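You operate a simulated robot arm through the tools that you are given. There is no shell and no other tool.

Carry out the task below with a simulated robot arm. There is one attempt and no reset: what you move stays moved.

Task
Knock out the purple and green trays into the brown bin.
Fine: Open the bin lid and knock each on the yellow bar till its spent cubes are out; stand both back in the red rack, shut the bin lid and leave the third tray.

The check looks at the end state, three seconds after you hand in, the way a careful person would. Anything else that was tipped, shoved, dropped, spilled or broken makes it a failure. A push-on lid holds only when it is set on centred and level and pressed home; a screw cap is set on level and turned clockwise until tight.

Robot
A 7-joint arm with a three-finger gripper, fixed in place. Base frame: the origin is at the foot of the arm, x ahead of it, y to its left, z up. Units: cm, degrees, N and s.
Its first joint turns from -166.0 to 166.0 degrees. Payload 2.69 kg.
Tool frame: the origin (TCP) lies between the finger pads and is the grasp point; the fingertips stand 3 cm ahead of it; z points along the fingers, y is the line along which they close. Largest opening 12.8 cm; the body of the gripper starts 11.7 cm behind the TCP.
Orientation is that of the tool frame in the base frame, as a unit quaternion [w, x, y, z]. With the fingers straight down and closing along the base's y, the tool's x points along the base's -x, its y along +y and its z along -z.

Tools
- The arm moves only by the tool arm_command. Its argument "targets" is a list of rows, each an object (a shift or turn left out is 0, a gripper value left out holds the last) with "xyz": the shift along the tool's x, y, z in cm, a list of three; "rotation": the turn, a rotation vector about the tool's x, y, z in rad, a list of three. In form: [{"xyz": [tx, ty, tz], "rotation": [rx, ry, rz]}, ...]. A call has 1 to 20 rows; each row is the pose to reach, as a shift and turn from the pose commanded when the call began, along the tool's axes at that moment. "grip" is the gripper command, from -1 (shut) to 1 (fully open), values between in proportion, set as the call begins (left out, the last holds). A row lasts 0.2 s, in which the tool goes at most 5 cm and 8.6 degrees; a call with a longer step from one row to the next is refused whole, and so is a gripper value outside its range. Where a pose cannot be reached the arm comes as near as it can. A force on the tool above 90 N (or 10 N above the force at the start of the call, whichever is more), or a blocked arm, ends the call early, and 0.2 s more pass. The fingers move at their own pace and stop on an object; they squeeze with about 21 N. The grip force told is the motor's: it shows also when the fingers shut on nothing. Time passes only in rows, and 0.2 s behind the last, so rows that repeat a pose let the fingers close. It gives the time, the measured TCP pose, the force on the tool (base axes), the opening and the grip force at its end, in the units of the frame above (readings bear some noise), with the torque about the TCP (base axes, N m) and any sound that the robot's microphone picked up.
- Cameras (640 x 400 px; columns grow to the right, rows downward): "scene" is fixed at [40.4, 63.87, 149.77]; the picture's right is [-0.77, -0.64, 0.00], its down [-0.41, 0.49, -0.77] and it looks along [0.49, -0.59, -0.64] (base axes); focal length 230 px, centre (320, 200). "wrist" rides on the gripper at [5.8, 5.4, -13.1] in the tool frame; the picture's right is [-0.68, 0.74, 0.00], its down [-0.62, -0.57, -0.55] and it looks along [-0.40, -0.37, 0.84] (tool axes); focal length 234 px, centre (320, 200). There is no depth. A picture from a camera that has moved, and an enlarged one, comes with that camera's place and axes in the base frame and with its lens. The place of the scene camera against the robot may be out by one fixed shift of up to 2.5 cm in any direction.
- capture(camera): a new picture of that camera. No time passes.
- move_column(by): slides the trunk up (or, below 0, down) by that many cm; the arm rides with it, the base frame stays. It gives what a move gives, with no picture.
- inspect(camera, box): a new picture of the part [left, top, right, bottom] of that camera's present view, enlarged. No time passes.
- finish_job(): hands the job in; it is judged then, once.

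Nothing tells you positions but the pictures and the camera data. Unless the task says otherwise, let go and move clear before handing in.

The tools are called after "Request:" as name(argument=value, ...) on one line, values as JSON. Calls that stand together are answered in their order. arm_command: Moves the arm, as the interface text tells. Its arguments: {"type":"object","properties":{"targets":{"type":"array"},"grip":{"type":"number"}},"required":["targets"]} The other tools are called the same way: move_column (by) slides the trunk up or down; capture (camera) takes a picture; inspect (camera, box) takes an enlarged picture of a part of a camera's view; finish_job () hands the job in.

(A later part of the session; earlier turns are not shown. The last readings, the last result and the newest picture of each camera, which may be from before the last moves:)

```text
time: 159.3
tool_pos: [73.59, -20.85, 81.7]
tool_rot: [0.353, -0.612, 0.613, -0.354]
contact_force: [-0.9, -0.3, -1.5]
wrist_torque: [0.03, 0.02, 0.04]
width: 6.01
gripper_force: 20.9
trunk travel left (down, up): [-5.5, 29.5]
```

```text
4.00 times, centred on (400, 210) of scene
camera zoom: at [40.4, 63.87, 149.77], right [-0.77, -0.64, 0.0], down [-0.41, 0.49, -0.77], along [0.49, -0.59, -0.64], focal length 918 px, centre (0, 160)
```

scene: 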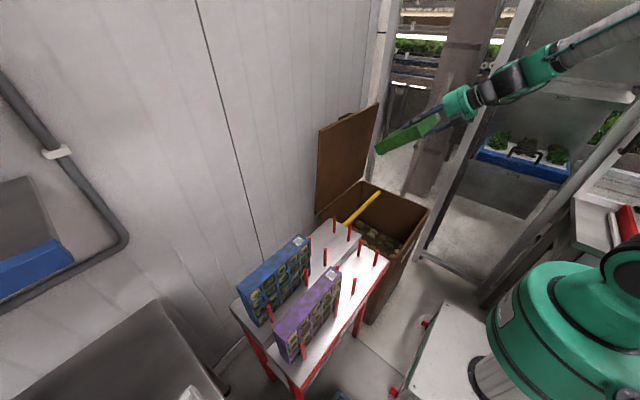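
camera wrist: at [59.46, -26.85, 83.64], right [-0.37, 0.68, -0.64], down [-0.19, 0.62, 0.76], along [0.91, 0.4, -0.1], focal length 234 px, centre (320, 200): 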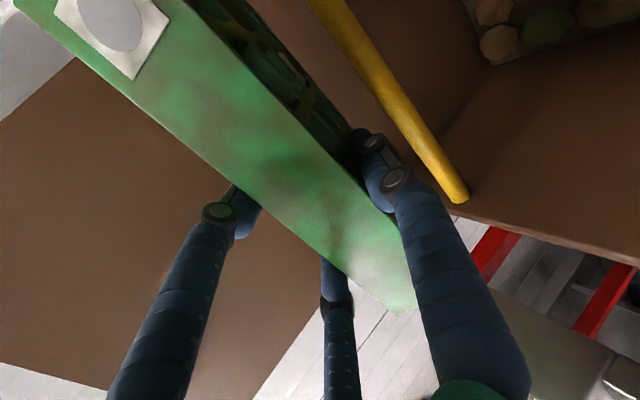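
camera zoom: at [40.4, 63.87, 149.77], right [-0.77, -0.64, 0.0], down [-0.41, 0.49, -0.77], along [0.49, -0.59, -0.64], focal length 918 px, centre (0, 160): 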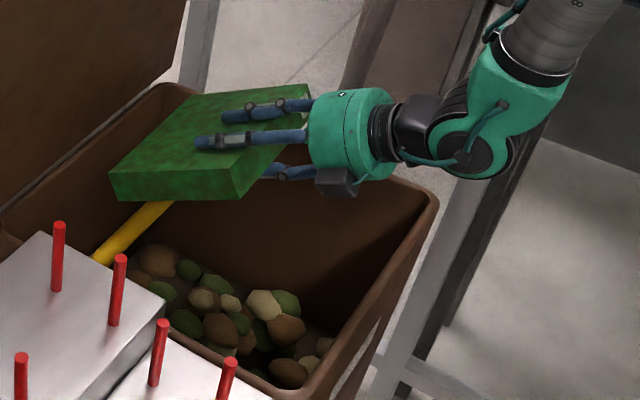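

That last one is out. Two more knocks to be safe, then I raise the tray.

Request:
arm_command(targets=[{"xyz": [0, 0, 0]}, {"xyz": [0, 4.6, 0]}, {"xyz": [0, 0, 0]}, {"xyz": [0, 0, 0]}, {"xyz": [0, 4.6, 0]}, {"xyz": [0, 0, 0]}, {"xyz": [0, 0, 0]}, {"xyz": [0, 0, 0]}])

Request:
inspect(camera="wrist", box=[180, 0, 400, 150])

Request:
inspect(camera="scene", box=[340, 160, 460, 260])

```text
time: 161.1
tool_pos: [73.58, -20.97, 81.73]
tool_rot: [0.353, -0.612, 0.613, -0.354]
contact_force: [-0.8, 1.0, -2.3]
wrist_torque: [0.03, 0.08, 0.01]
width: 6.01
gripper_force: 21.1
trunk travel left (down, up): [-5.5, 29.5]
```

```text
2.67 times, centred on (290, 75) of wrist
camera zoom: at [59.56, -26.8, 83.66], right [-0.37, 0.68, -0.64], down [-0.19, 0.62, 0.76], along [0.91, 0.4, -0.1], focal length 624 px, centre (400, 533)
```

zoom: 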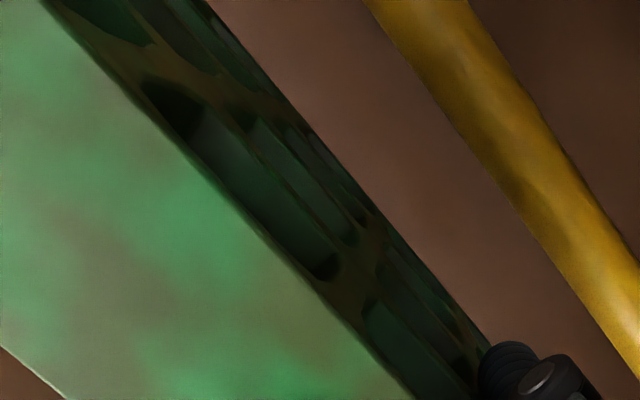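

```text
4.00 times, centred on (400, 210) of scene
camera zoom: at [40.4, 63.87, 149.77], right [-0.77, -0.64, 0.0], down [-0.41, 0.49, -0.77], along [0.49, -0.59, -0.64], focal length 918 px, centre (0, 160)
```

zoom: 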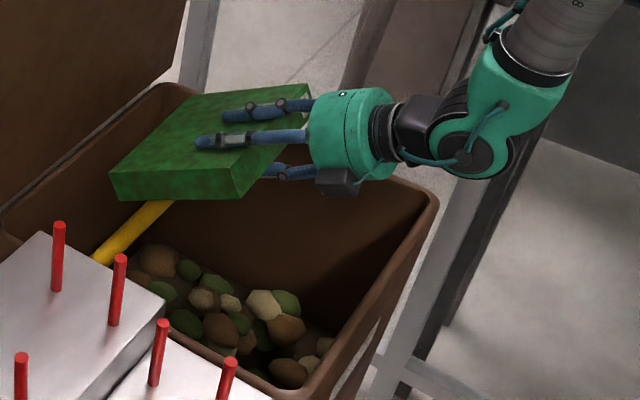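

No more change, so it seems empty. I raise the tray over the bin, un-roll, and turn it so that the scene camera can see its open face.

Request:
arm_command(targets=[{"xyz": [0, -3, -2.8], "rotation": [-0.02, 0, 0]}, {"xyz": [0, -6, -5.6], "rotation": [-0.04, 0, 0]}, {"xyz": [-0.1, -9, -8.5], "rotation": [-0.06, 0, 0]}, {"xyz": [-0.2, -12, -11.3], "rotation": [-0.085, 0, 0]}, {"xyz": [-0.3, -15, -14.1], "rotation": [-0.11, 0, 0]}, {"xyz": [-0.4, -18, -17], "rotation": [-0.13, 0, 0]}, {"xyz": [-0.5, -21, -19.8], "rotation": [-0.15, 0, 0]}, {"xyz": [-0.6, -23.9, -22.6], "rotation": [-0.1745, 0, 0]}, {"xyz": [-0.6, -23.9, -22.6], "rotation": [-0.1745, 0, 0]}])

Request:
arm_command(targets=[{"xyz": [0, 0, 0], "rotation": [0, 0, -0.148]}, {"xyz": [0, 0, 0], "rotation": [0, 0, -0.296]}, {"xyz": [0, 0, 0], "rotation": [0, 0, -0.444]}, {"xyz": [0, 0, 0], "rotation": [0, 0, -0.592]}, {"xyz": [0, 0, 0], "rotation": [0, 0, -0.74]}, {"xyz": [0, 0, 0], "rotation": [0, 0, -0.888]}, {"xyz": [0, 0, 0], "rotation": [0, 0, -1.036]}, {"xyz": [0, 0, 0], "rotation": [0, 0, -1.184]}, {"xyz": [0, 0, 0], "rotation": [0, 0, -1.332]}, {"xyz": [0, 0, 0], "rotation": [0, 0, -1.48]}, {"xyz": [0, 0, 0], "rotation": [0, 0, -1.5708]}, {"xyz": [0, 0, 0], "rotation": [0, 0, -1.5708]}])

Request:
arm_command(targets=[{"xyz": [0, 0, -1], "rotation": [0, -0.1454, 0]}, {"xyz": [0, 0, -2], "rotation": [0, -0.2909, 0]}, {"xyz": [0, 0, -3], "rotation": [0, -0.4363, 0]}, {"xyz": [-1, 0, -4], "rotation": [0, -0.5818, 0]}, {"xyz": [-3, 0, -5], "rotation": [0, -0.7272, 0]}, {"xyz": [-5, 0, -6], "rotation": [0, -0.8727, 0]}, {"xyz": [-5, 0, -6], "rotation": [0, -0.8727, 0]}])

Request:
capture(camera="scene")

```text
time: 163.1
tool_pos: [65.95, -20.3, 113.61]
tool_rot: [-0.299, 0.641, -0.641, 0.299]
contact_force: [0.2, -0.1, -1.8]
wrist_torque: [0.03, 0.11, 0.0]
width: 6.02
gripper_force: 21.2
trunk travel left (down, up): [-5.5, 29.5]
```

```text
time: 165.7
tool_pos: [65.95, -20.35, 113.58]
tool_rot: [0.001, 0.906, 0.001, 0.423]
contact_force: [-0.2, 1.1, -1.3]
wrist_torque: [0.05, 0.1, 0.03]
width: 6.01
gripper_force: 20.5
trunk travel left (down, up): [-5.5, 29.5]
```

```text
time: 167.3
tool_pos: [58.05, -20.33, 113.61]
tool_rot: [0.0, 1.0, 0.0, -0.001]
contact_force: [0.8, 0.2, -1.6]
wrist_torque: [0.03, 0.1, 0.04]
width: 5.99
gripper_force: 21.3
trunk travel left (down, up): [-5.5, 29.5]
```

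```text
taken
```

scene: 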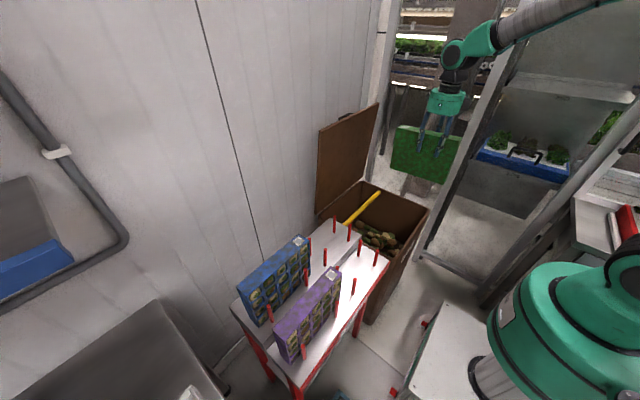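

Next: up and yaw back −180° so the face points to +y (toward the scene camera).

Request:
arm_command(targets=[{"xyz": [-0.2, -0.5, -2], "rotation": [0, 0, -0.148]}, {"xyz": [-0.4, -1, -4], "rotation": [0, 0, -0.296]}, {"xyz": [-0.6, -2, -6], "rotation": [0, 0, -0.444]}, {"xyz": [-0.8, -3, -8], "rotation": [0, 0, -0.592]}, {"xyz": [-1, -5, -10], "rotation": [0, 0, -0.74]}, {"xyz": [-1.2, -7, -12], "rotation": [0, 0, -0.888]}, {"xyz": [-1.4, -9, -13], "rotation": [0, 0, -1.036]}, {"xyz": [-1.6, -11, -13], "rotation": [0, 0, -1.184]}, {"xyz": [-1.8, -13, -13], "rotation": [0, 0, -1.332]}, {"xyz": [-2, -15, -13], "rotation": [0, 0, -1.48]}, {"xyz": [-2, -16, -13], "rotation": [0, 0, -1.5708]}])

Request:
arm_command(targets=[{"xyz": [0, 0, 0], "rotation": [0, 0, -0.148]}, {"xyz": [0, 0, 0], "rotation": [0, 0, -0.296]}, {"xyz": [0, 0, 0], "rotation": [0, 0, -0.444]}, {"xyz": [0, 0, 0], "rotation": [0, 0, -0.592]}, {"xyz": [0, 0, 0], "rotation": [0, 0, -0.74]}, {"xyz": [0, 0, 0], "rotation": [0, 0, -0.888]}, {"xyz": [0, 0, 0], "rotation": [0, 0, -1.036]}, {"xyz": [0, 0, 0], "rotation": [0, 0, -1.184]}, {"xyz": [0, 0, 0], "rotation": [0, 0, -1.332]}, {"xyz": [0, 0, 0], "rotation": [0, 0, -1.48]}, {"xyz": [0, 0, 0], "rotation": [0, 0, -1.5708]}, {"xyz": [0, 0, 0], "rotation": [0, 0, -1.5708]}])

Request:
inspect(camera="scene", box=[370, 40, 510, 200])

Request:
inspect(camera="scene", box=[320, 170, 440, 290])

```text
time: 169.7
tool_pos: [56.16, -4.28, 126.43]
tool_rot: [0.0, 0.706, 0.708, -0.001]
contact_force: [-0.2, 0.8, -1.4]
wrist_torque: [-0.04, -0.01, 0.01]
width: 6.01
gripper_force: 21.4
trunk travel left (down, up): [-5.5, 29.5]
```

```text
time: 172.3
tool_pos: [56.16, -4.3, 126.6]
tool_rot: [0.0, -0.001, 1.0, -0.002]
contact_force: [-0.1, 0.1, -2.1]
wrist_torque: [0.0, -0.06, 0.02]
width: 6.0
gripper_force: 20.6
trunk travel left (down, up): [-5.5, 29.5]
```

```text
2.50 times, centred on (440, 120) of scene
camera zoom: at [40.4, 63.87, 149.77], right [-0.77, -0.64, 0.0], down [-0.41, 0.49, -0.77], along [0.49, -0.59, -0.64], focal length 574 px, centre (20, 400)
```

zoom: 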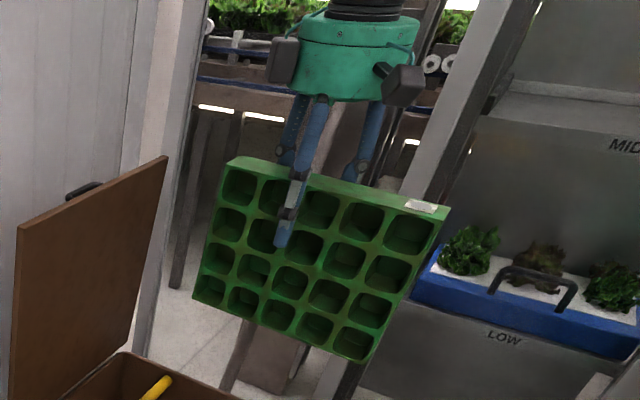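

```text
3.33 times, centred on (380, 230) of scene
camera zoom: at [40.4, 63.87, 149.77], right [-0.77, -0.64, 0.0], down [-0.41, 0.49, -0.77], along [0.49, -0.59, -0.64], focal length 765 px, centre (120, 100)
```

zoom: 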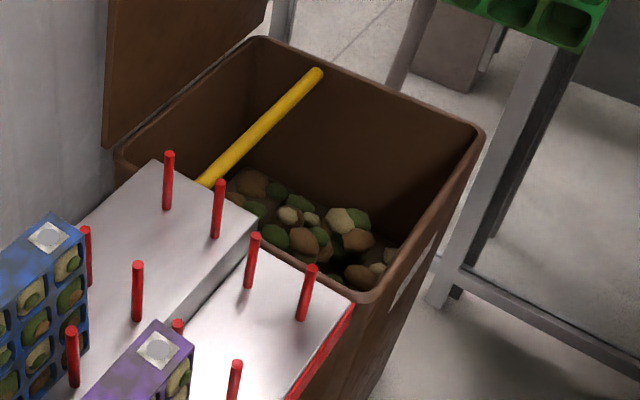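

All visible cells are empty; I zoom in around the finger to be certain.

Request:
inspect(camera="scene", box=[440, 95, 540, 190])

Request:
inspect(camera="scene", box=[435, 90, 505, 150])

```text
4.21 times, centred on (490, 142) of scene
camera zoom: at [40.4, 63.87, 149.77], right [-0.77, -0.64, 0.0], down [-0.41, 0.49, -0.77], along [0.49, -0.59, -0.64], focal length 967 px, centre (-396, 442)
```

zoom: 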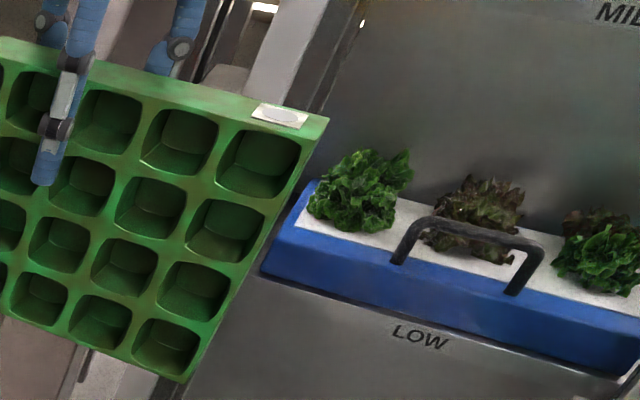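

```text
6.67 times, centred on (470, 120) of scene
camera zoom: at [40.4, 63.87, 149.77], right [-0.77, -0.64, 0.0], down [-0.41, 0.49, -0.77], along [0.49, -0.59, -0.64], focal length 1531 px, centre (-680, 733)
```

zoom: 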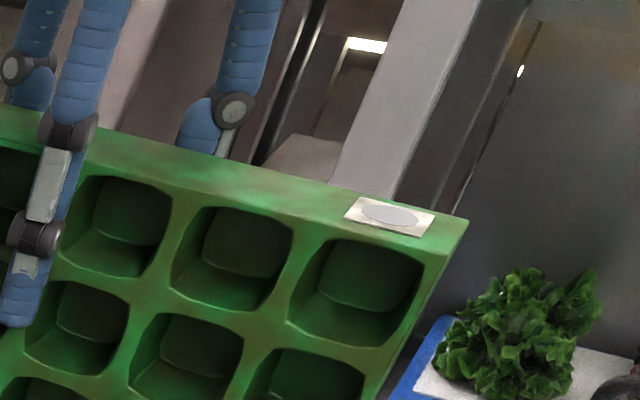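

The green tray is completely empty. I now yaw back to roll −90° and move over its slot (posts at x 56.6/63.3, y 13.7/27.6; tray centre target x≈60).

Request:
arm_command(targets=[{"xyz": [-0.44, 2.45, 0], "rotation": [0, 0, -0.1428]}, {"xyz": [-0.88, 4.9, 0], "rotation": [0, 0, -0.2856]}, {"xyz": [-1.32, 7.35, 0], "rotation": [0, 0, -0.4284]}, {"xyz": [-1.76, 9.8, 0], "rotation": [0, 0, -0.5712]}, {"xyz": [-2.2, 12.25, 0], "rotation": [0, 0, -0.714]}, {"xyz": [-2.64, 14.7, 0], "rotation": [0, 0, -0.8568]}, {"xyz": [-3.08, 17.15, 0], "rotation": [0, 0, -0.9996]}, {"xyz": [-3.52, 19.6, 0], "rotation": [0, 0, -1.1424]}, {"xyz": [-3.96, 22.05, 0], "rotation": [0, 0, -1.2852]}, {"xyz": [-4.4, 24.5, 0], "rotation": [0, 0, -1.428]}, {"xyz": [-4.84, 26.95, 0], "rotation": [0, 0, -1.5708]}, {"xyz": [-4.84, 26.95, 0], "rotation": [0, 0, -1.5708]}])

Request:
capture(camera="wrist")

Request:
capture(camera="scene")

```text
time: 174.9
tool_pos: [60.97, 22.62, 126.72]
tool_rot: [0.001, 0.708, -0.707, 0.0]
contact_force: [-0.3, 0.5, -2.1]
wrist_torque: [0.02, -0.02, -0.02]
width: 6.0
gripper_force: 21.3
trunk travel left (down, up): [-5.5, 29.5]
```

```text
taken
camera wrist: at [55.64, 16.86, 139.81], right [-0.74, 0.68, 0.0], down [0.57, 0.62, 0.55], along [0.37, 0.4, -0.84], focal length 234 px, centre (320, 200)
```

wrist: 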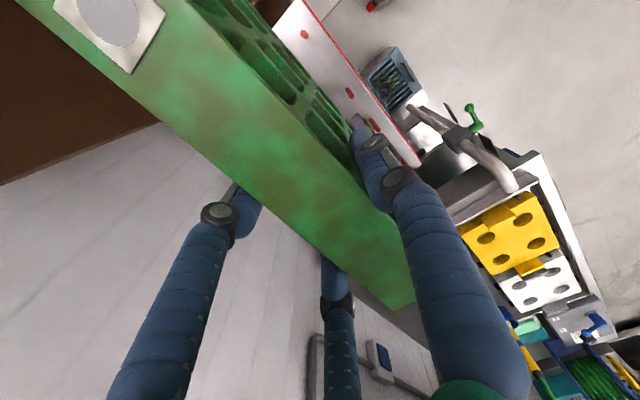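

```text
taken
```

scene: 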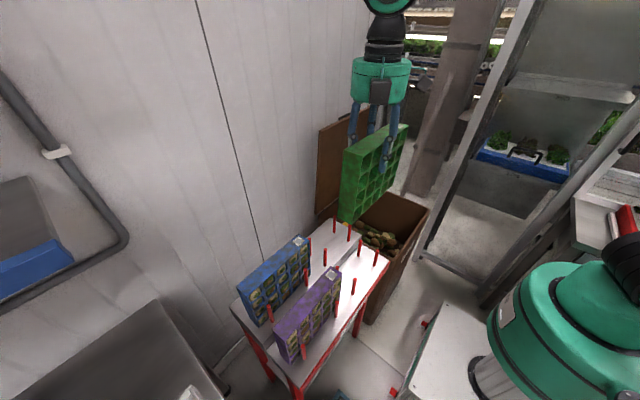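

Projected tray corners agree with x 58–62, y 9.7–31.2, centred over the slot. I descend to just above the post tops and check.

Request:
arm_command(targets=[{"xyz": [0, 0, 4.5]}, {"xyz": [0, 0, 9]}, {"xyz": [0, 0, 13.5]}, {"xyz": [0, 0, 17.5]}, {"xyz": [0, 0, 21]}, {"xyz": [0, 0, 23.5]}, {"xyz": [0, 0, 23.5]}])

Request:
inspect(camera="scene", box=[290, 160, 410, 290])

Request:
capture(camera="wrist")

```text
time: 176.5
tool_pos: [61.07, 22.78, 102.97]
tool_rot: [0.001, 0.707, -0.707, 0.0]
contact_force: [0.6, 0.8, -1.8]
wrist_torque: [0.02, -0.02, -0.01]
width: 6.0
gripper_force: 21.1
trunk travel left (down, up): [-5.5, 29.5]
```

```text
3.08 times, centred on (350, 225) of scene
camera zoom: at [40.4, 63.87, 149.77], right [-0.77, -0.64, 0.0], down [-0.41, 0.49, -0.77], along [0.49, -0.59, -0.64], focal length 706 px, centre (228, 123)
```

zoom: 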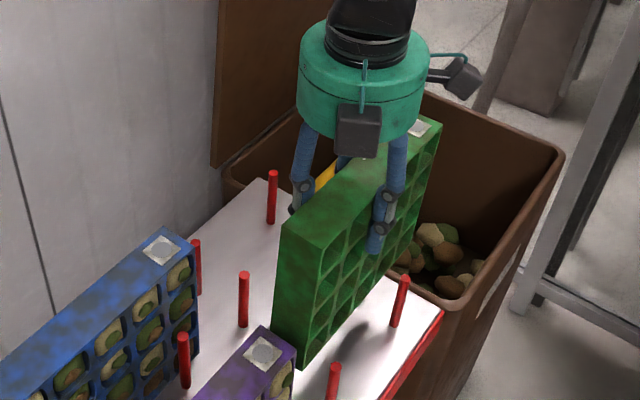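

```text
taken
camera wrist: at [55.64, 16.97, 116.18], right [-0.74, 0.68, 0.0], down [0.57, 0.62, 0.55], along [0.37, 0.4, -0.84], focal length 234 px, centre (320, 200)
```

wrist: 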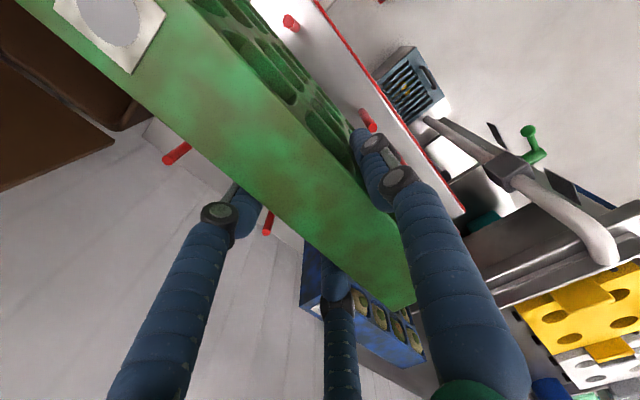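

Good alignment. I lower on slowly into the slot.

Request:
arm_command(targets=[{"xyz": [0, 0, 1.5]}, {"xyz": [0, 0, 3]}, {"xyz": [0, 0, 4.5]}, {"xyz": [0, 0, 6]}, {"xyz": [0, 0, 7.5]}, {"xyz": [0, 0, 9]}])

Request:
inspect(camera="scene", box=[290, 160, 410, 290])

```text
time: 177.9
tool_pos: [60.98, 22.73, 94.1]
tool_rot: [0.0, 0.708, -0.707, 0.001]
contact_force: [0.3, 0.1, -1.9]
wrist_torque: [0.04, -0.02, -0.01]
width: 5.99
gripper_force: 20.7
trunk travel left (down, up): [-5.5, 29.5]
```

```text
3.08 times, centred on (350, 225) of scene
camera zoom: at [40.4, 63.87, 149.77], right [-0.77, -0.64, 0.0], down [-0.41, 0.49, -0.77], along [0.49, -0.59, -0.64], focal length 706 px, centre (228, 123)
```

zoom: 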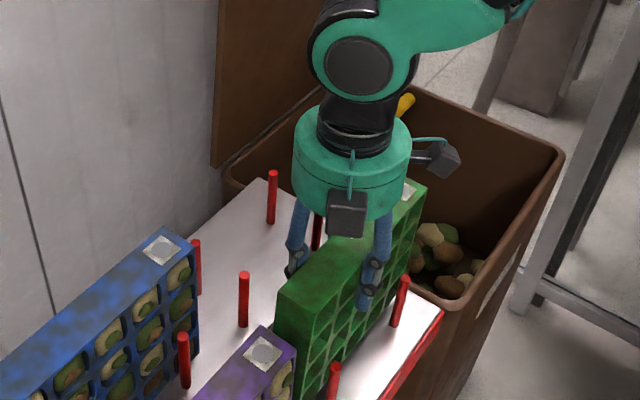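

Clean entry between the posts. I continue down in small steps until it touches the shelf.

Request:
arm_command(targets=[{"xyz": [0, 0, 0.7]}, {"xyz": [0, 0, 1.4]}, {"xyz": [0, 0, 2.1]}, {"xyz": [0, 0, 2.6]}])

```text
time: 178.9
tool_pos: [60.98, 22.76, 91.83]
tool_rot: [0.0, 0.707, -0.707, 0.0]
contact_force: [-1.7, 2.0, 20.7]
wrist_torque: [0.13, 0.37, -0.18]
width: 6.01
gripper_force: 20.7
trunk travel left (down, up): [-5.5, 29.5]
```

The tray stands on the shelf (20 N upward). I ease off slightly, open the fingers, and look before rising.

Request:
arm_command(targets=[{"xyz": [0, 0, -0.3]}, {"xyz": [0, 0, -0.3]}])

Request:
arm_command(targets=[{"xyz": [0, 0, 0]}, {"xyz": [0, 0, 0]}, {"xyz": [0, 0, 0]}, {"xyz": [0, 0, 0]}], grip=0.55)

Request:
inspect(camera="scene", box=[290, 160, 410, 290])

Request:
capture(camera="wrist")

```text
time: 179.5
tool_pos: [61.01, 22.56, 91.67]
tool_rot: [-0.001, -0.707, 0.708, 0.001]
contact_force: [1.1, -0.4, 1.7]
wrist_torque: [0.08, -0.11, -0.07]
width: 5.98
gripper_force: 20.9
trunk travel left (down, up): [-5.5, 29.5]
```

```text
time: 180.5
tool_pos: [61.04, 22.65, 91.84]
tool_rot: [0.0, 0.707, -0.707, 0.001]
contact_force: [-0.4, 0.3, 0.8]
wrist_torque: [-0.03, 0.0, 0.03]
width: 9.95
gripper_force: 0.2
trunk travel left (down, up): [-5.5, 29.5]
```

```text
3.08 times, centred on (350, 225) of scene
camera zoom: at [40.4, 63.87, 149.77], right [-0.77, -0.64, 0.0], down [-0.41, 0.49, -0.77], along [0.49, -0.59, -0.64], focal length 706 px, centre (228, 123)
```

zoom: 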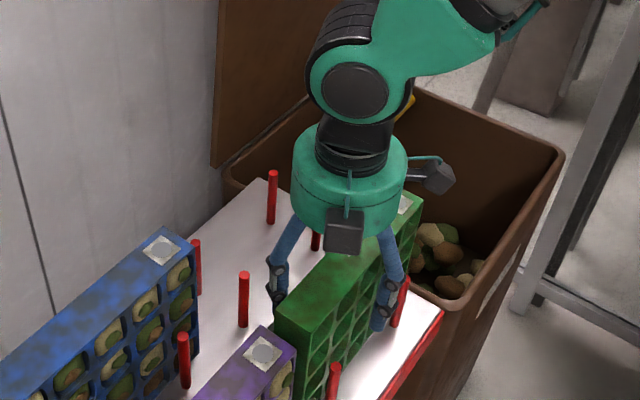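

```text
taken
camera wrist: at [55.6, 16.82, 104.94], right [-0.74, 0.68, 0.0], down [0.57, 0.62, 0.55], along [0.37, 0.4, -0.84], focal length 234 px, centre (320, 200)
```

wrist: 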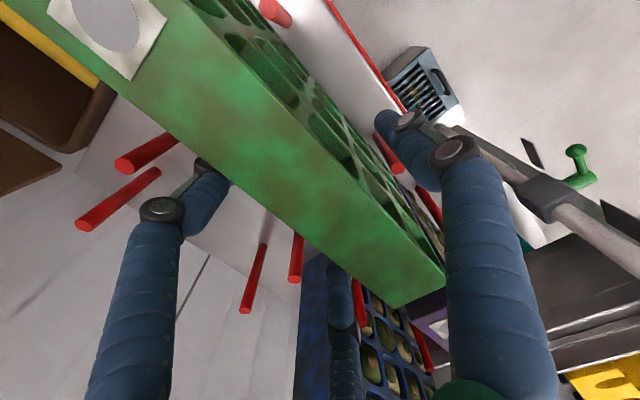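

Released; the tray stands upright. I rise straight up and verify it stays.

Request:
arm_command(targets=[{"xyz": [0, 0, -2]}, {"xyz": [0, 0, -4]}, {"xyz": [0, 0, -7]}, {"xyz": [0, 0, -11]}, {"xyz": [0, 0, -15]}, {"xyz": [0, 0, -19]}, {"xyz": [0, 0, -23]}])

Request:
inspect(camera="scene", box=[270, 170, 420, 310])

Request:
capture(camera="wrist")

```text
time: 182.1
tool_pos: [61.03, 22.61, 114.78]
tool_rot: [-0.001, -0.707, 0.707, 0.0]
contact_force: [0.5, 0.1, -0.1]
wrist_torque: [0.01, 0.02, -0.07]
width: 9.94
gripper_force: 0.1
trunk travel left (down, up): [-5.5, 29.5]
```

```text
2.86 times, centred on (345, 240) of scene
camera zoom: at [40.4, 63.87, 149.77], right [-0.77, -0.64, 0.0], down [-0.41, 0.49, -0.77], along [0.49, -0.59, -0.64], focal length 656 px, centre (249, 86)
```

zoom: 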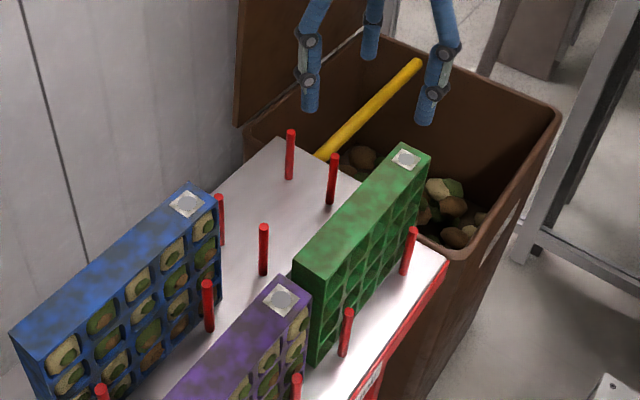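

```text
taken
camera wrist: at [55.6, 16.73, 127.9], right [-0.74, 0.68, 0.0], down [0.57, 0.62, 0.55], along [0.37, 0.4, -0.84], focal length 234 px, centre (320, 200)
```

wrist: 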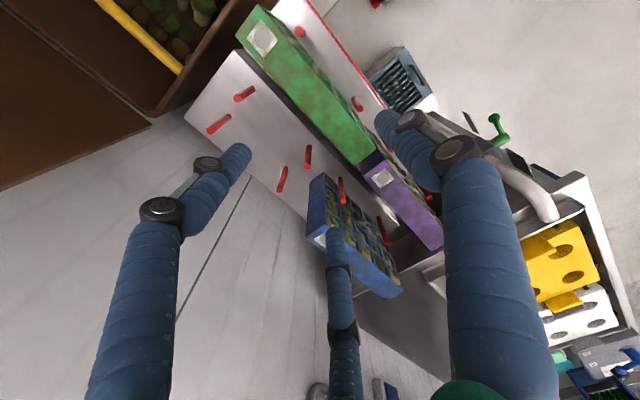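

Green is back in its slot, upright and empty. Now the purple tray: I measure its position precisely.

Request:
inspect(camera="wrist", box=[220, 0, 460, 260])

Request:
arm_command(targets=[{"xyz": [0, 4.5, -1]}, {"xyz": [0, 9, -2]}, {"xyz": [0, 13.5, -3]}, {"xyz": [0, 17, -3]}, {"xyz": [0, 17, -3]}])

Request:
capture(camera="wrist")

```text
1.54 times, centred on (340, 130) of wrist
camera zoom: at [55.6, 16.73, 127.9], right [-0.74, 0.68, 0.0], down [0.57, 0.62, 0.55], along [0.37, 0.4, -0.84], focal length 360 px, centre (289, 308)
```

zoom: 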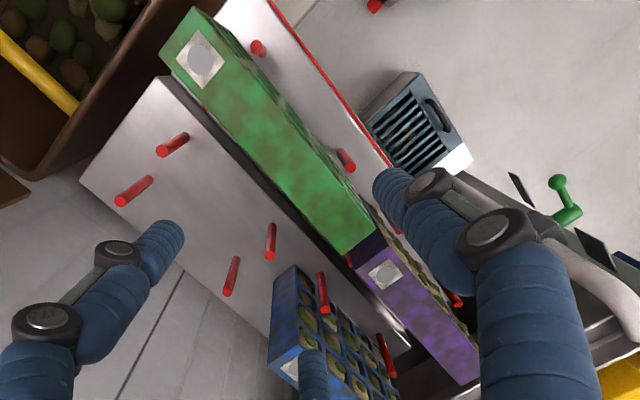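

```text
time: 183.3
tool_pos: [43.81, 22.49, 117.8]
tool_rot: [0.0, -0.707, 0.707, 0.0]
contact_force: [-0.6, 0.4, 0.6]
wrist_torque: [0.02, -0.05, -0.01]
width: 9.94
gripper_force: 0.1
trunk travel left (down, up): [-5.5, 29.5]
```

```text
taken
camera wrist: at [38.51, 16.69, 130.94], right [-0.74, 0.68, 0.0], down [0.57, 0.62, 0.55], along [0.37, 0.4, -0.84], focal length 234 px, centre (320, 200)
```

wrist: 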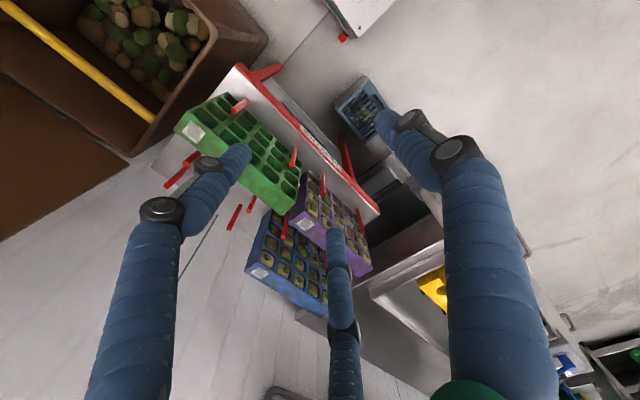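

I zoom in on the purple tray from this front view and then take a second shifted view.

Request:
inspect(camera="wrist", box=[270, 150, 400, 290])

Request:
arm_command(targets=[{"xyz": [-4, 0, 1]}, {"xyz": [-8, 0, 2]}, {"xyz": [-12, 0, 3]}, {"xyz": [-12, 0, 3]}])

Request:
capture(camera="wrist")

Request:
inspect(camera="wrist", box=[200, 120, 360, 260])

```text
2.86 times, centred on (335, 220) of wrist
camera zoom: at [38.51, 16.69, 130.94], right [-0.74, 0.68, 0.0], down [0.57, 0.62, 0.55], along [0.37, 0.4, -0.84], focal length 669 px, centre (277, 143)
```

zoom: 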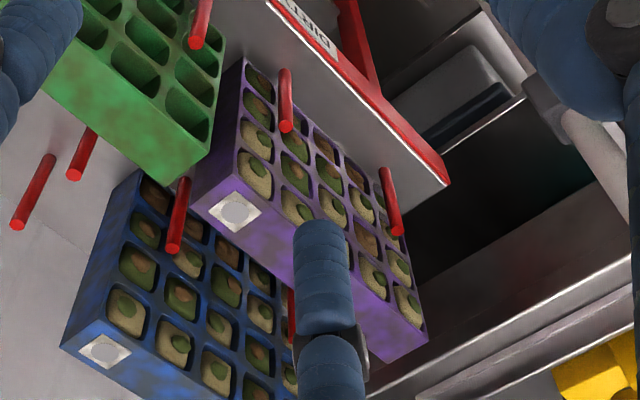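

```text
time: 184.3
tool_pos: [43.98, 34.59, 114.77]
tool_rot: [-0.001, -0.707, 0.707, 0.0]
contact_force: [-0.2, 0.2, -0.7]
wrist_torque: [-0.05, -0.01, -0.01]
width: 9.92
gripper_force: 0.1
trunk travel left (down, up): [-5.5, 29.5]
```

```text
taken
camera wrist: at [38.61, 28.77, 127.93], right [-0.74, 0.68, 0.0], down [0.57, 0.62, 0.55], along [0.37, 0.4, -0.84], focal length 234 px, centre (320, 200)
```

wrist: 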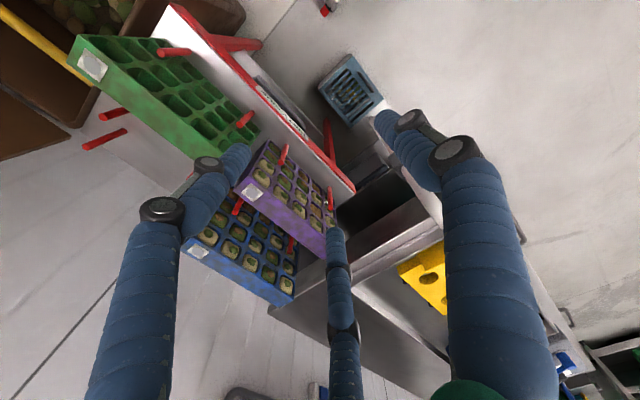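

```text
2.86 times, centred on (280, 190) of wrist
camera zoom: at [38.61, 28.77, 127.93], right [-0.74, 0.68, 0.0], down [0.57, 0.62, 0.55], along [0.37, 0.4, -0.84], focal length 669 px, centre (434, 229)
```

zoom: 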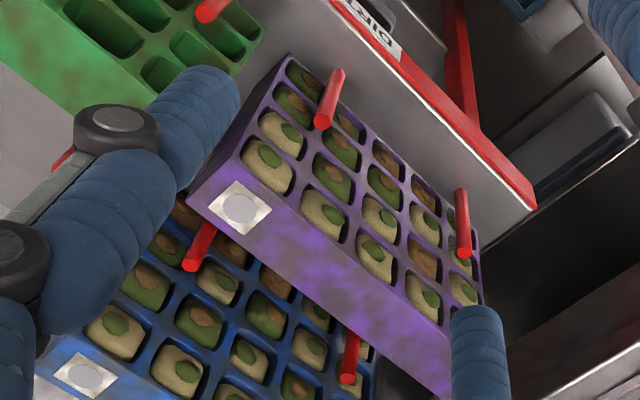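

Purple's columns are at y≈35.5, 39.9, 44.2, 48.6, 52.9, so the wall between columns 3 and 4 is near y≈46.5; front face x≈57.6. I move above it.

Request:
arm_command(targets=[{"xyz": [-2.4, -3.35, 0]}, {"xyz": [-4.8, -6.7, 0]}, {"xyz": [-7.1, -10, 0]}, {"xyz": [-9.5, -13.4, 0]}, {"xyz": [-11.9, -16.77, 0]}, {"xyz": [-11.9, -16.77, 0]}])

Request:
capture(camera="wrist")

Request:
inspect(camera="scene", box=[220, 180, 400, 380])

```text
time: 185.7
tool_pos: [60.63, 46.8, 114.79]
tool_rot: [-0.001, -0.707, 0.708, 0.0]
contact_force: [0.1, 0.8, -1.1]
wrist_torque: [-0.02, 0.04, 0.01]
width: 9.93
gripper_force: 0.0
trunk travel left (down, up): [-5.5, 29.5]
```

```text
taken
camera wrist: at [55.39, 40.8, 127.94], right [-0.74, 0.68, 0.0], down [0.57, 0.62, 0.55], along [0.37, 0.4, -0.84], focal length 234 px, centre (320, 200)
```

wrist: 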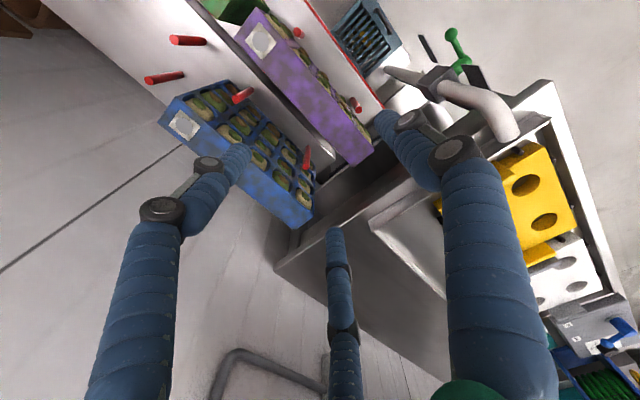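

```text
2.00 times, centred on (310, 280) of scene
camera zoom: at [40.4, 63.87, 149.77], right [-0.77, -0.64, 0.0], down [-0.41, 0.49, -0.77], along [0.49, -0.59, -0.64], focal length 459 px, centre (340, 40)
```

zoom: 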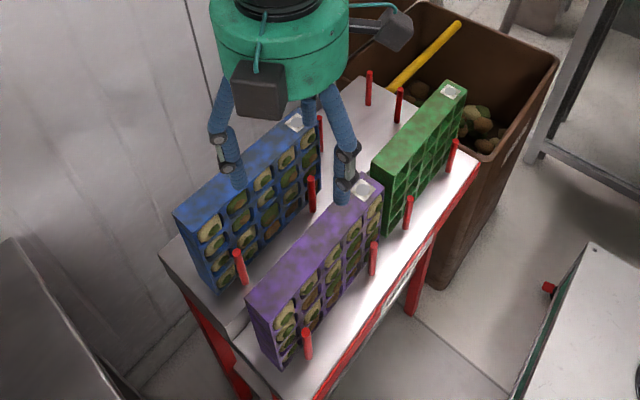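

I zoom on the purple top from above for a final alignment check.

Request:
inspect(camera="wrist", box=[220, 0, 400, 180])

```text
2.22 times, centred on (310, 90) of wrist
camera zoom: at [55.39, 40.8, 127.94], right [-0.74, 0.68, 0.0], down [0.57, 0.62, 0.55], along [0.37, 0.4, -0.84], focal length 520 px, centre (342, 444)
```

zoom: 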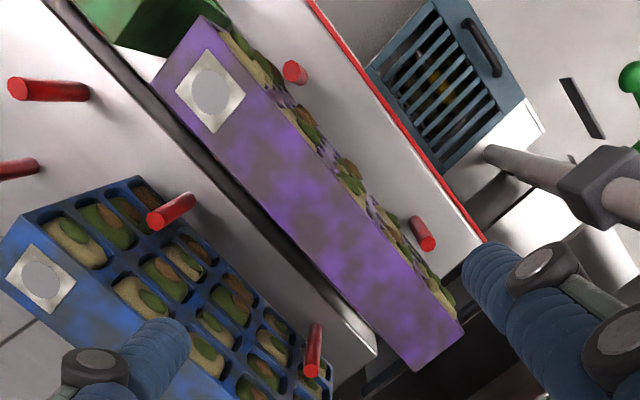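

Purple top: x 57.75–62.1, y 33.5–55.4; the wall is at y≈46.6. With a small correction I descend in two stages.

Request:
arm_command(targets=[{"xyz": [0.2, -0.3, 4]}, {"xyz": [0.2, -0.3, 8]}, {"xyz": [0.2, -0.3, 12]}, {"xyz": [0.2, -0.3, 15]}, {"xyz": [0.2, -0.3, 15]}])

Request:
inspect(camera="wrist", box=[160, 40, 480, 260])

Request:
inspect(camera="scene", box=[230, 200, 390, 360])

```text
time: 186.9
tool_pos: [60.99, 46.44, 99.73]
tool_rot: [0.001, 0.708, -0.707, -0.001]
contact_force: [0.3, 0.9, 0.1]
wrist_torque: [0.05, 0.03, -0.03]
width: 9.9
gripper_force: 0.1
trunk travel left (down, up): [-5.5, 29.5]
```

```text
1.82 times, centred on (320, 150) of wrist
camera zoom: at [55.63, 40.55, 112.9], right [-0.74, 0.68, 0.0], down [0.57, 0.62, 0.55], along [0.37, 0.4, -0.84], focal length 426 px, centre (320, 291)
```

zoom: 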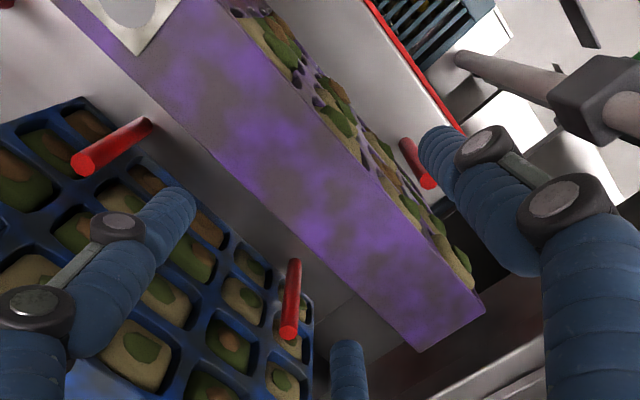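

```text
2.50 times, centred on (310, 280) of scene
camera zoom: at [40.4, 63.87, 149.77], right [-0.77, -0.64, 0.0], down [-0.41, 0.49, -0.77], along [0.49, -0.59, -0.64], focal length 574 px, centre (345, 0)
```

zoom: 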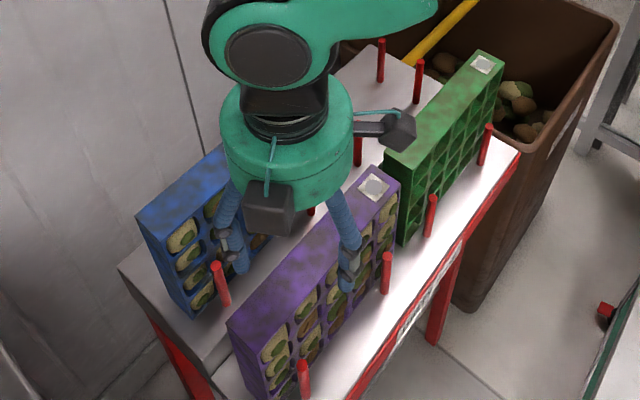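

All fingers have room (posts of the blue slot are 2–3 cm away). I descend the remaining 7.9 cm slowly.

Request:
arm_command(targets=[{"xyz": [0, 0, 1.5]}, {"xyz": [0, 0, 3]}, {"xyz": [0, 0, 4.5]}, {"xyz": [0, 0, 6]}, {"xyz": [0, 0, 7.3]}, {"xyz": [0, 0, 7.9]}, {"xyz": [0, 0, 7.9]}])

Request:
inspect(camera="wrist", box=[160, 40, 480, 260])

Request:
inspect(camera="scene", box=[230, 200, 390, 360])

```text
time: 188.5
tool_pos: [60.99, 46.41, 91.91]
tool_rot: [0.001, 0.707, -0.707, 0.001]
contact_force: [0.7, 0.3, 0.1]
wrist_torque: [-0.05, 0.03, 0.0]
width: 9.91
gripper_force: 0.1
trunk travel left (down, up): [-5.5, 29.5]
```

```text
1.82 times, centred on (320, 150) of wrist
camera zoom: at [55.71, 40.51, 105.0], right [-0.74, 0.68, 0.0], down [0.57, 0.62, 0.55], along [0.37, 0.4, -0.84], focal length 426 px, centre (320, 291)
```

zoom: 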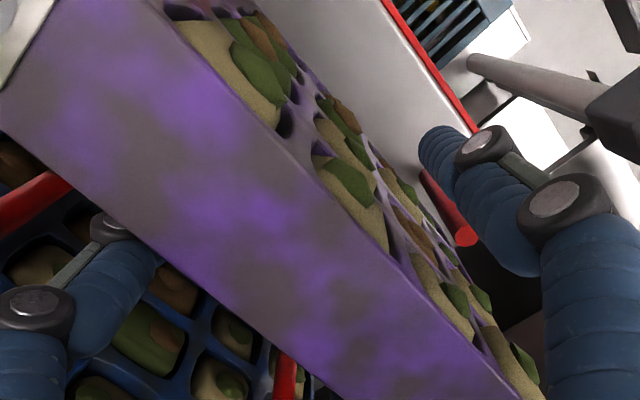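

```text
2.50 times, centred on (310, 280) of scene
camera zoom: at [40.4, 63.87, 149.77], right [-0.77, -0.64, 0.0], down [-0.41, 0.49, -0.77], along [0.49, -0.59, -0.64], focal length 574 px, centre (345, 0)
```

zoom: 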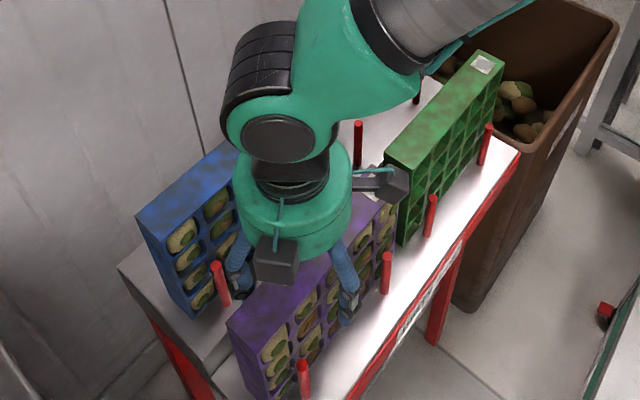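

The single finger lines up with the wall. Close the gripper.

Request:
arm_command(targets=[{"xyz": [0, 0, 0]}, {"xyz": [0, 0, 0]}, {"xyz": [0, 0, 0]}, {"xyz": [0, 0, 0]}], grip=-1)

Request:
inspect(camera="wrist", box=[160, 40, 480, 260])

Request:
inspect(camera="scene", box=[230, 200, 390, 360])

```text
time: 189.5
tool_pos: [61.11, 46.34, 91.9]
tool_rot: [0.001, 0.707, -0.707, 0.001]
contact_force: [0.1, 0.1, -0.2]
wrist_torque: [0.01, 0.04, -0.03]
width: 6.0
gripper_force: 21.0
trunk travel left (down, up): [-5.5, 29.5]
```

```text
1.82 times, centred on (320, 150) of wrist
camera zoom: at [55.7, 40.5, 105.02], right [-0.74, 0.68, 0.0], down [0.57, 0.62, 0.55], along [0.37, 0.4, -0.84], focal length 426 px, centre (320, 291)
```

zoom: 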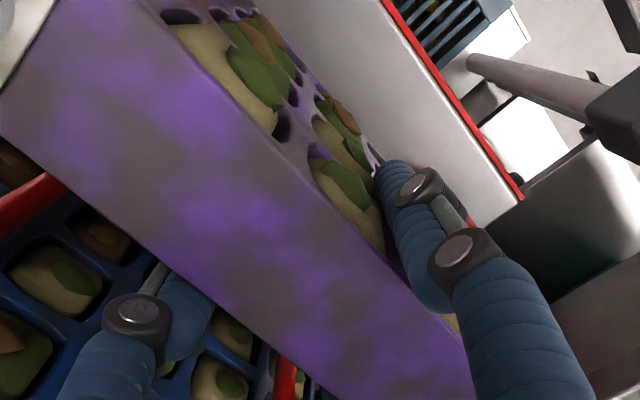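

```text
2.50 times, centred on (310, 280) of scene
camera zoom: at [40.4, 63.87, 149.77], right [-0.77, -0.64, 0.0], down [-0.41, 0.49, -0.77], along [0.49, -0.59, -0.64], focal length 574 px, centre (345, 0)
```

zoom: 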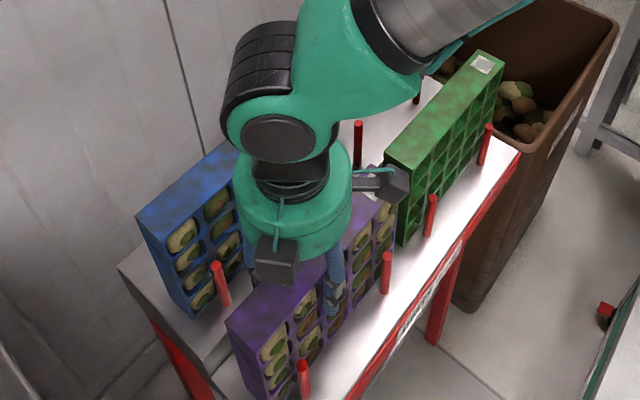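

A balanced grip (zero net force). Lift straight up.

Request:
arm_command(targets=[{"xyz": [0, 0, -1.5]}, {"xyz": [0, 0, -4]}, {"xyz": [0, 0, -7]}, {"xyz": [0, 0, -10]}, {"xyz": [0, 0, -14]}, {"xyz": [0, 0, -18]}, {"xyz": [0, 0, -22]}, {"xyz": [0, 0, -26]}, {"xyz": [0, 0, -30]}, {"xyz": [0, 0, -34.5]}, {"xyz": [0, 0, -34.5]}])

Request:
capture(camera="scene")

```text
time: 191.9
tool_pos: [61.19, 46.42, 126.36]
tool_rot: [0.0, -0.707, 0.708, 0.0]
contact_force: [-0.5, -1.3, -2.5]
wrist_torque: [0.09, -0.06, 0.01]
width: 5.97
gripper_force: 21.5
trunk travel left (down, up): [-5.5, 29.5]
```

```text
taken
```

scene: 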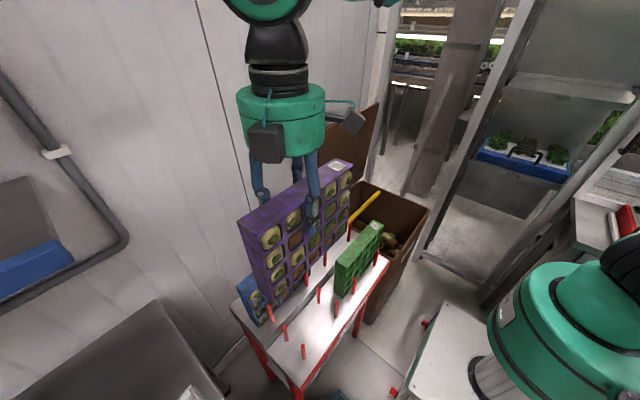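

The purple tray is up and clear. I carry it to the turning spot and repeat the same manoeuvre as with green.

Request:
arm_command(targets=[{"xyz": [4.6, 0.5, 0]}, {"xyz": [9.2, 1, 0]}, {"xyz": [13.8, 1.5, -0.2]}, {"xyz": [18.4, 2, -0.2]}, {"xyz": [23, 2.5, -0.3]}, {"xyz": [27.6, 3, -0.4]}, {"xyz": [32.2, 3.5, -0.5]}, {"xyz": [36.8, 4, -0.6]}, {"xyz": [41.4, 4.5, -0.6]}, {"xyz": [46, 5, -0.6]}, {"xyz": [50.4, 5.2, -0.6]}, {"xyz": [50.4, 5.2, -0.6]}])

Request:
arm_command(targets=[{"xyz": [0, 0, 0], "rotation": [0, 0, 0.148]}, {"xyz": [0, 0, 0], "rotation": [0, 0, 0.296]}, {"xyz": [0, 0, 0], "rotation": [0, 0, 0.444]}, {"xyz": [0, 0, 0], "rotation": [0, 0, 0.592]}, {"xyz": [0, 0, 0], "rotation": [0, 0, 0.74]}, {"xyz": [0, 0, 0], "rotation": [0, 0, 0.888]}, {"xyz": [0, 0, 0], "rotation": [0, 0, 1.036]}, {"xyz": [0, 0, 0], "rotation": [0, 0, 1.184]}, {"xyz": [0, 0, 0], "rotation": [0, 0, 1.332]}, {"xyz": [0, 0, 0], "rotation": [0, 0, 1.48]}, {"xyz": [0, 0, 0], "rotation": [0, 0, 1.5708]}])

Request:
arm_command(targets=[{"xyz": [0, 0, 0], "rotation": [0, 0, 0.148]}, {"xyz": [0, 0, 0], "rotation": [0, 0, 0.296]}, {"xyz": [0, 0, 0], "rotation": [0, 0, 0.444]}, {"xyz": [0, 0, 0], "rotation": [0, 0, 0.592]}, {"xyz": [0, 0, 0], "rotation": [0, 0, 0.74]}, {"xyz": [0, 0, 0], "rotation": [0, 0, 0.888]}, {"xyz": [0, 0, 0], "rotation": [0, 0, 1.036]}, {"xyz": [0, 0, 0], "rotation": [0, 0, 1.184]}, {"xyz": [0, 0, 0], "rotation": [0, 0, 1.332]}, {"xyz": [0, 0, 0], "rotation": [0, 0, 1.48]}, {"xyz": [0, 0, 0], "rotation": [0, 0, 1.5708]}])

Request:
arm_command(targets=[{"xyz": [-1.5, 1, 0], "rotation": [0, 0, 0.148]}, {"xyz": [-3, 2, 0], "rotation": [0, 0, 0.296]}, {"xyz": [-4.5, 3, 0], "rotation": [0, 0, 0.444]}, {"xyz": [-6, 4, 0], "rotation": [0, 0, 0.592]}, {"xyz": [-7.5, 5, 0], "rotation": [0, 0, 0.74]}, {"xyz": [-9, 6, 0], "rotation": [0, 0, 0.888]}, {"xyz": [-10.5, 7, 0], "rotation": [0, 0, 1.036]}, {"xyz": [-12, 8, 0], "rotation": [0, 0, 1.184]}, {"xyz": [-13.5, 9, 0], "rotation": [0, 0, 1.332]}, {"xyz": [-15, 9.5, 0], "rotation": [0, 0, 1.48]}, {"xyz": [-16, 9.5, 0], "rotation": [0, 0, 1.5708]}])

Request:
capture(camera="scene")

```text
time: 194.5
tool_pos: [55.97, -4.11, 126.95]
tool_rot: [0.0, -0.707, 0.707, 0.0]
contact_force: [0.1, -0.7, -1.3]
wrist_torque: [0.07, -0.03, -0.02]
width: 5.97
gripper_force: 20.7
trunk travel left (down, up): [-5.5, 29.5]
```

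```text
time: 196.9
tool_pos: [55.88, -4.12, 127.01]
tool_rot: [0.0, 0.001, 1.0, -0.001]
contact_force: [-0.3, 0.8, -1.8]
wrist_torque: [-0.04, -0.03, 0.01]
width: 5.98
gripper_force: 21.3
trunk travel left (down, up): [-5.5, 29.5]
```

```text
time: 199.3
tool_pos: [55.85, -3.88, 126.95]
tool_rot: [0.0, 0.708, 0.706, 0.0]
contact_force: [-0.3, 0.2, -0.8]
wrist_torque: [-0.05, 0.02, 0.03]
width: 5.96
gripper_force: 20.9
trunk travel left (down, up): [-5.5, 29.5]
```

```text
time: 201.7
tool_pos: [65.32, -20.07, 127.02]
tool_rot: [0.001, 1.0, -0.001, 0.0]
contact_force: [0.0, -0.6, -0.8]
wrist_torque: [0.06, 0.06, -0.01]
width: 5.96
gripper_force: 21.9
trunk travel left (down, up): [-5.5, 29.5]
```

```text
taken
```

scene: 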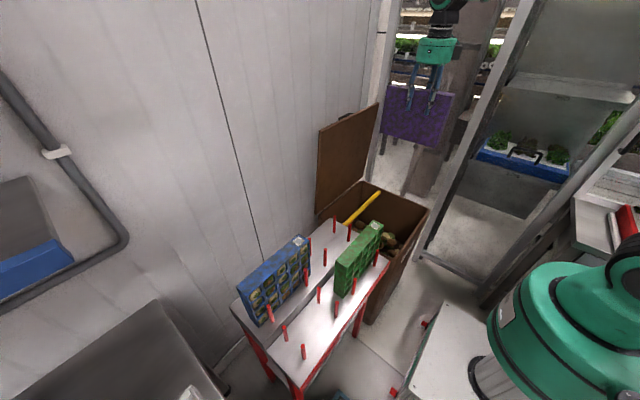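

Pitch to 40° with lowering, then roll +90° to face down.

Request:
arm_command(targets=[{"xyz": [0.1, 0, 2.2], "rotation": [0, 0.1454, 0]}, {"xyz": [0.2, 0, 4.4], "rotation": [0, 0.2909, 0]}, {"xyz": [0.3, 0, 6.6], "rotation": [0, 0.4363, 0]}, {"xyz": [0.4, 0, 8.8], "rotation": [0, 0.5818, 0]}, {"xyz": [0.5, 0, 11], "rotation": [0, 0.7272, 0]}, {"xyz": [0.6, 0, 13.2], "rotation": [0, 0.8727, 0]}, {"xyz": [0.6, 0, 13.2], "rotation": [0, 0.8727, 0]}])

Request:
arm_command(targets=[{"xyz": [0, 0, 0], "rotation": [0, 0, 0.148]}, {"xyz": [0, 0, 0], "rotation": [0, 0, 0.296]}, {"xyz": [0, 0, 0], "rotation": [0, 0, 0.444]}, {"xyz": [0, 0, 0], "rotation": [0, 0, 0.592]}, {"xyz": [0, 0, 0], "rotation": [0, 0, 0.74]}, {"xyz": [0, 0, 0], "rotation": [0, 0, 0.888]}, {"xyz": [0, 0, 0], "rotation": [0, 0, 1.036]}, {"xyz": [0, 0, 0], "rotation": [0, 0, 1.184]}, {"xyz": [0, 0, 0], "rotation": [0, 0, 1.332]}, {"xyz": [0, 0, 0], "rotation": [0, 0, 1.48]}, {"xyz": [0, 0, 0], "rotation": [0, 0, 1.5708]}, {"xyz": [0, 0, 0], "rotation": [0, 0, 1.5708]}])

Request:
capture(camera="scene")

```text
time: 203.3
tool_pos: [66.03, -20.1, 113.74]
tool_rot: [0.001, 0.906, 0.0, 0.423]
contact_force: [-0.8, 0.3, -1.8]
wrist_torque: [0.02, 0.09, -0.01]
width: 6.0
gripper_force: 20.9
trunk travel left (down, up): [-5.5, 29.5]
```

```text
time: 205.9
tool_pos: [66.07, -20.07, 113.8]
tool_rot: [0.298, -0.641, 0.642, -0.298]
contact_force: [-0.2, -0.1, -2.4]
wrist_torque: [0.04, 0.07, -0.04]
width: 5.97
gripper_force: 20.8
trunk travel left (down, up): [-5.5, 29.5]
```

```text
taken
```

scene: 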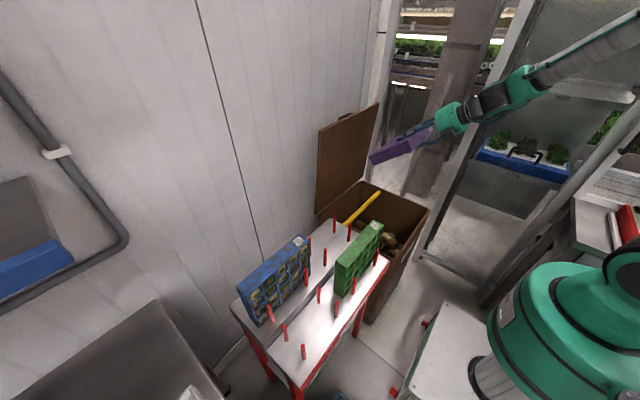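

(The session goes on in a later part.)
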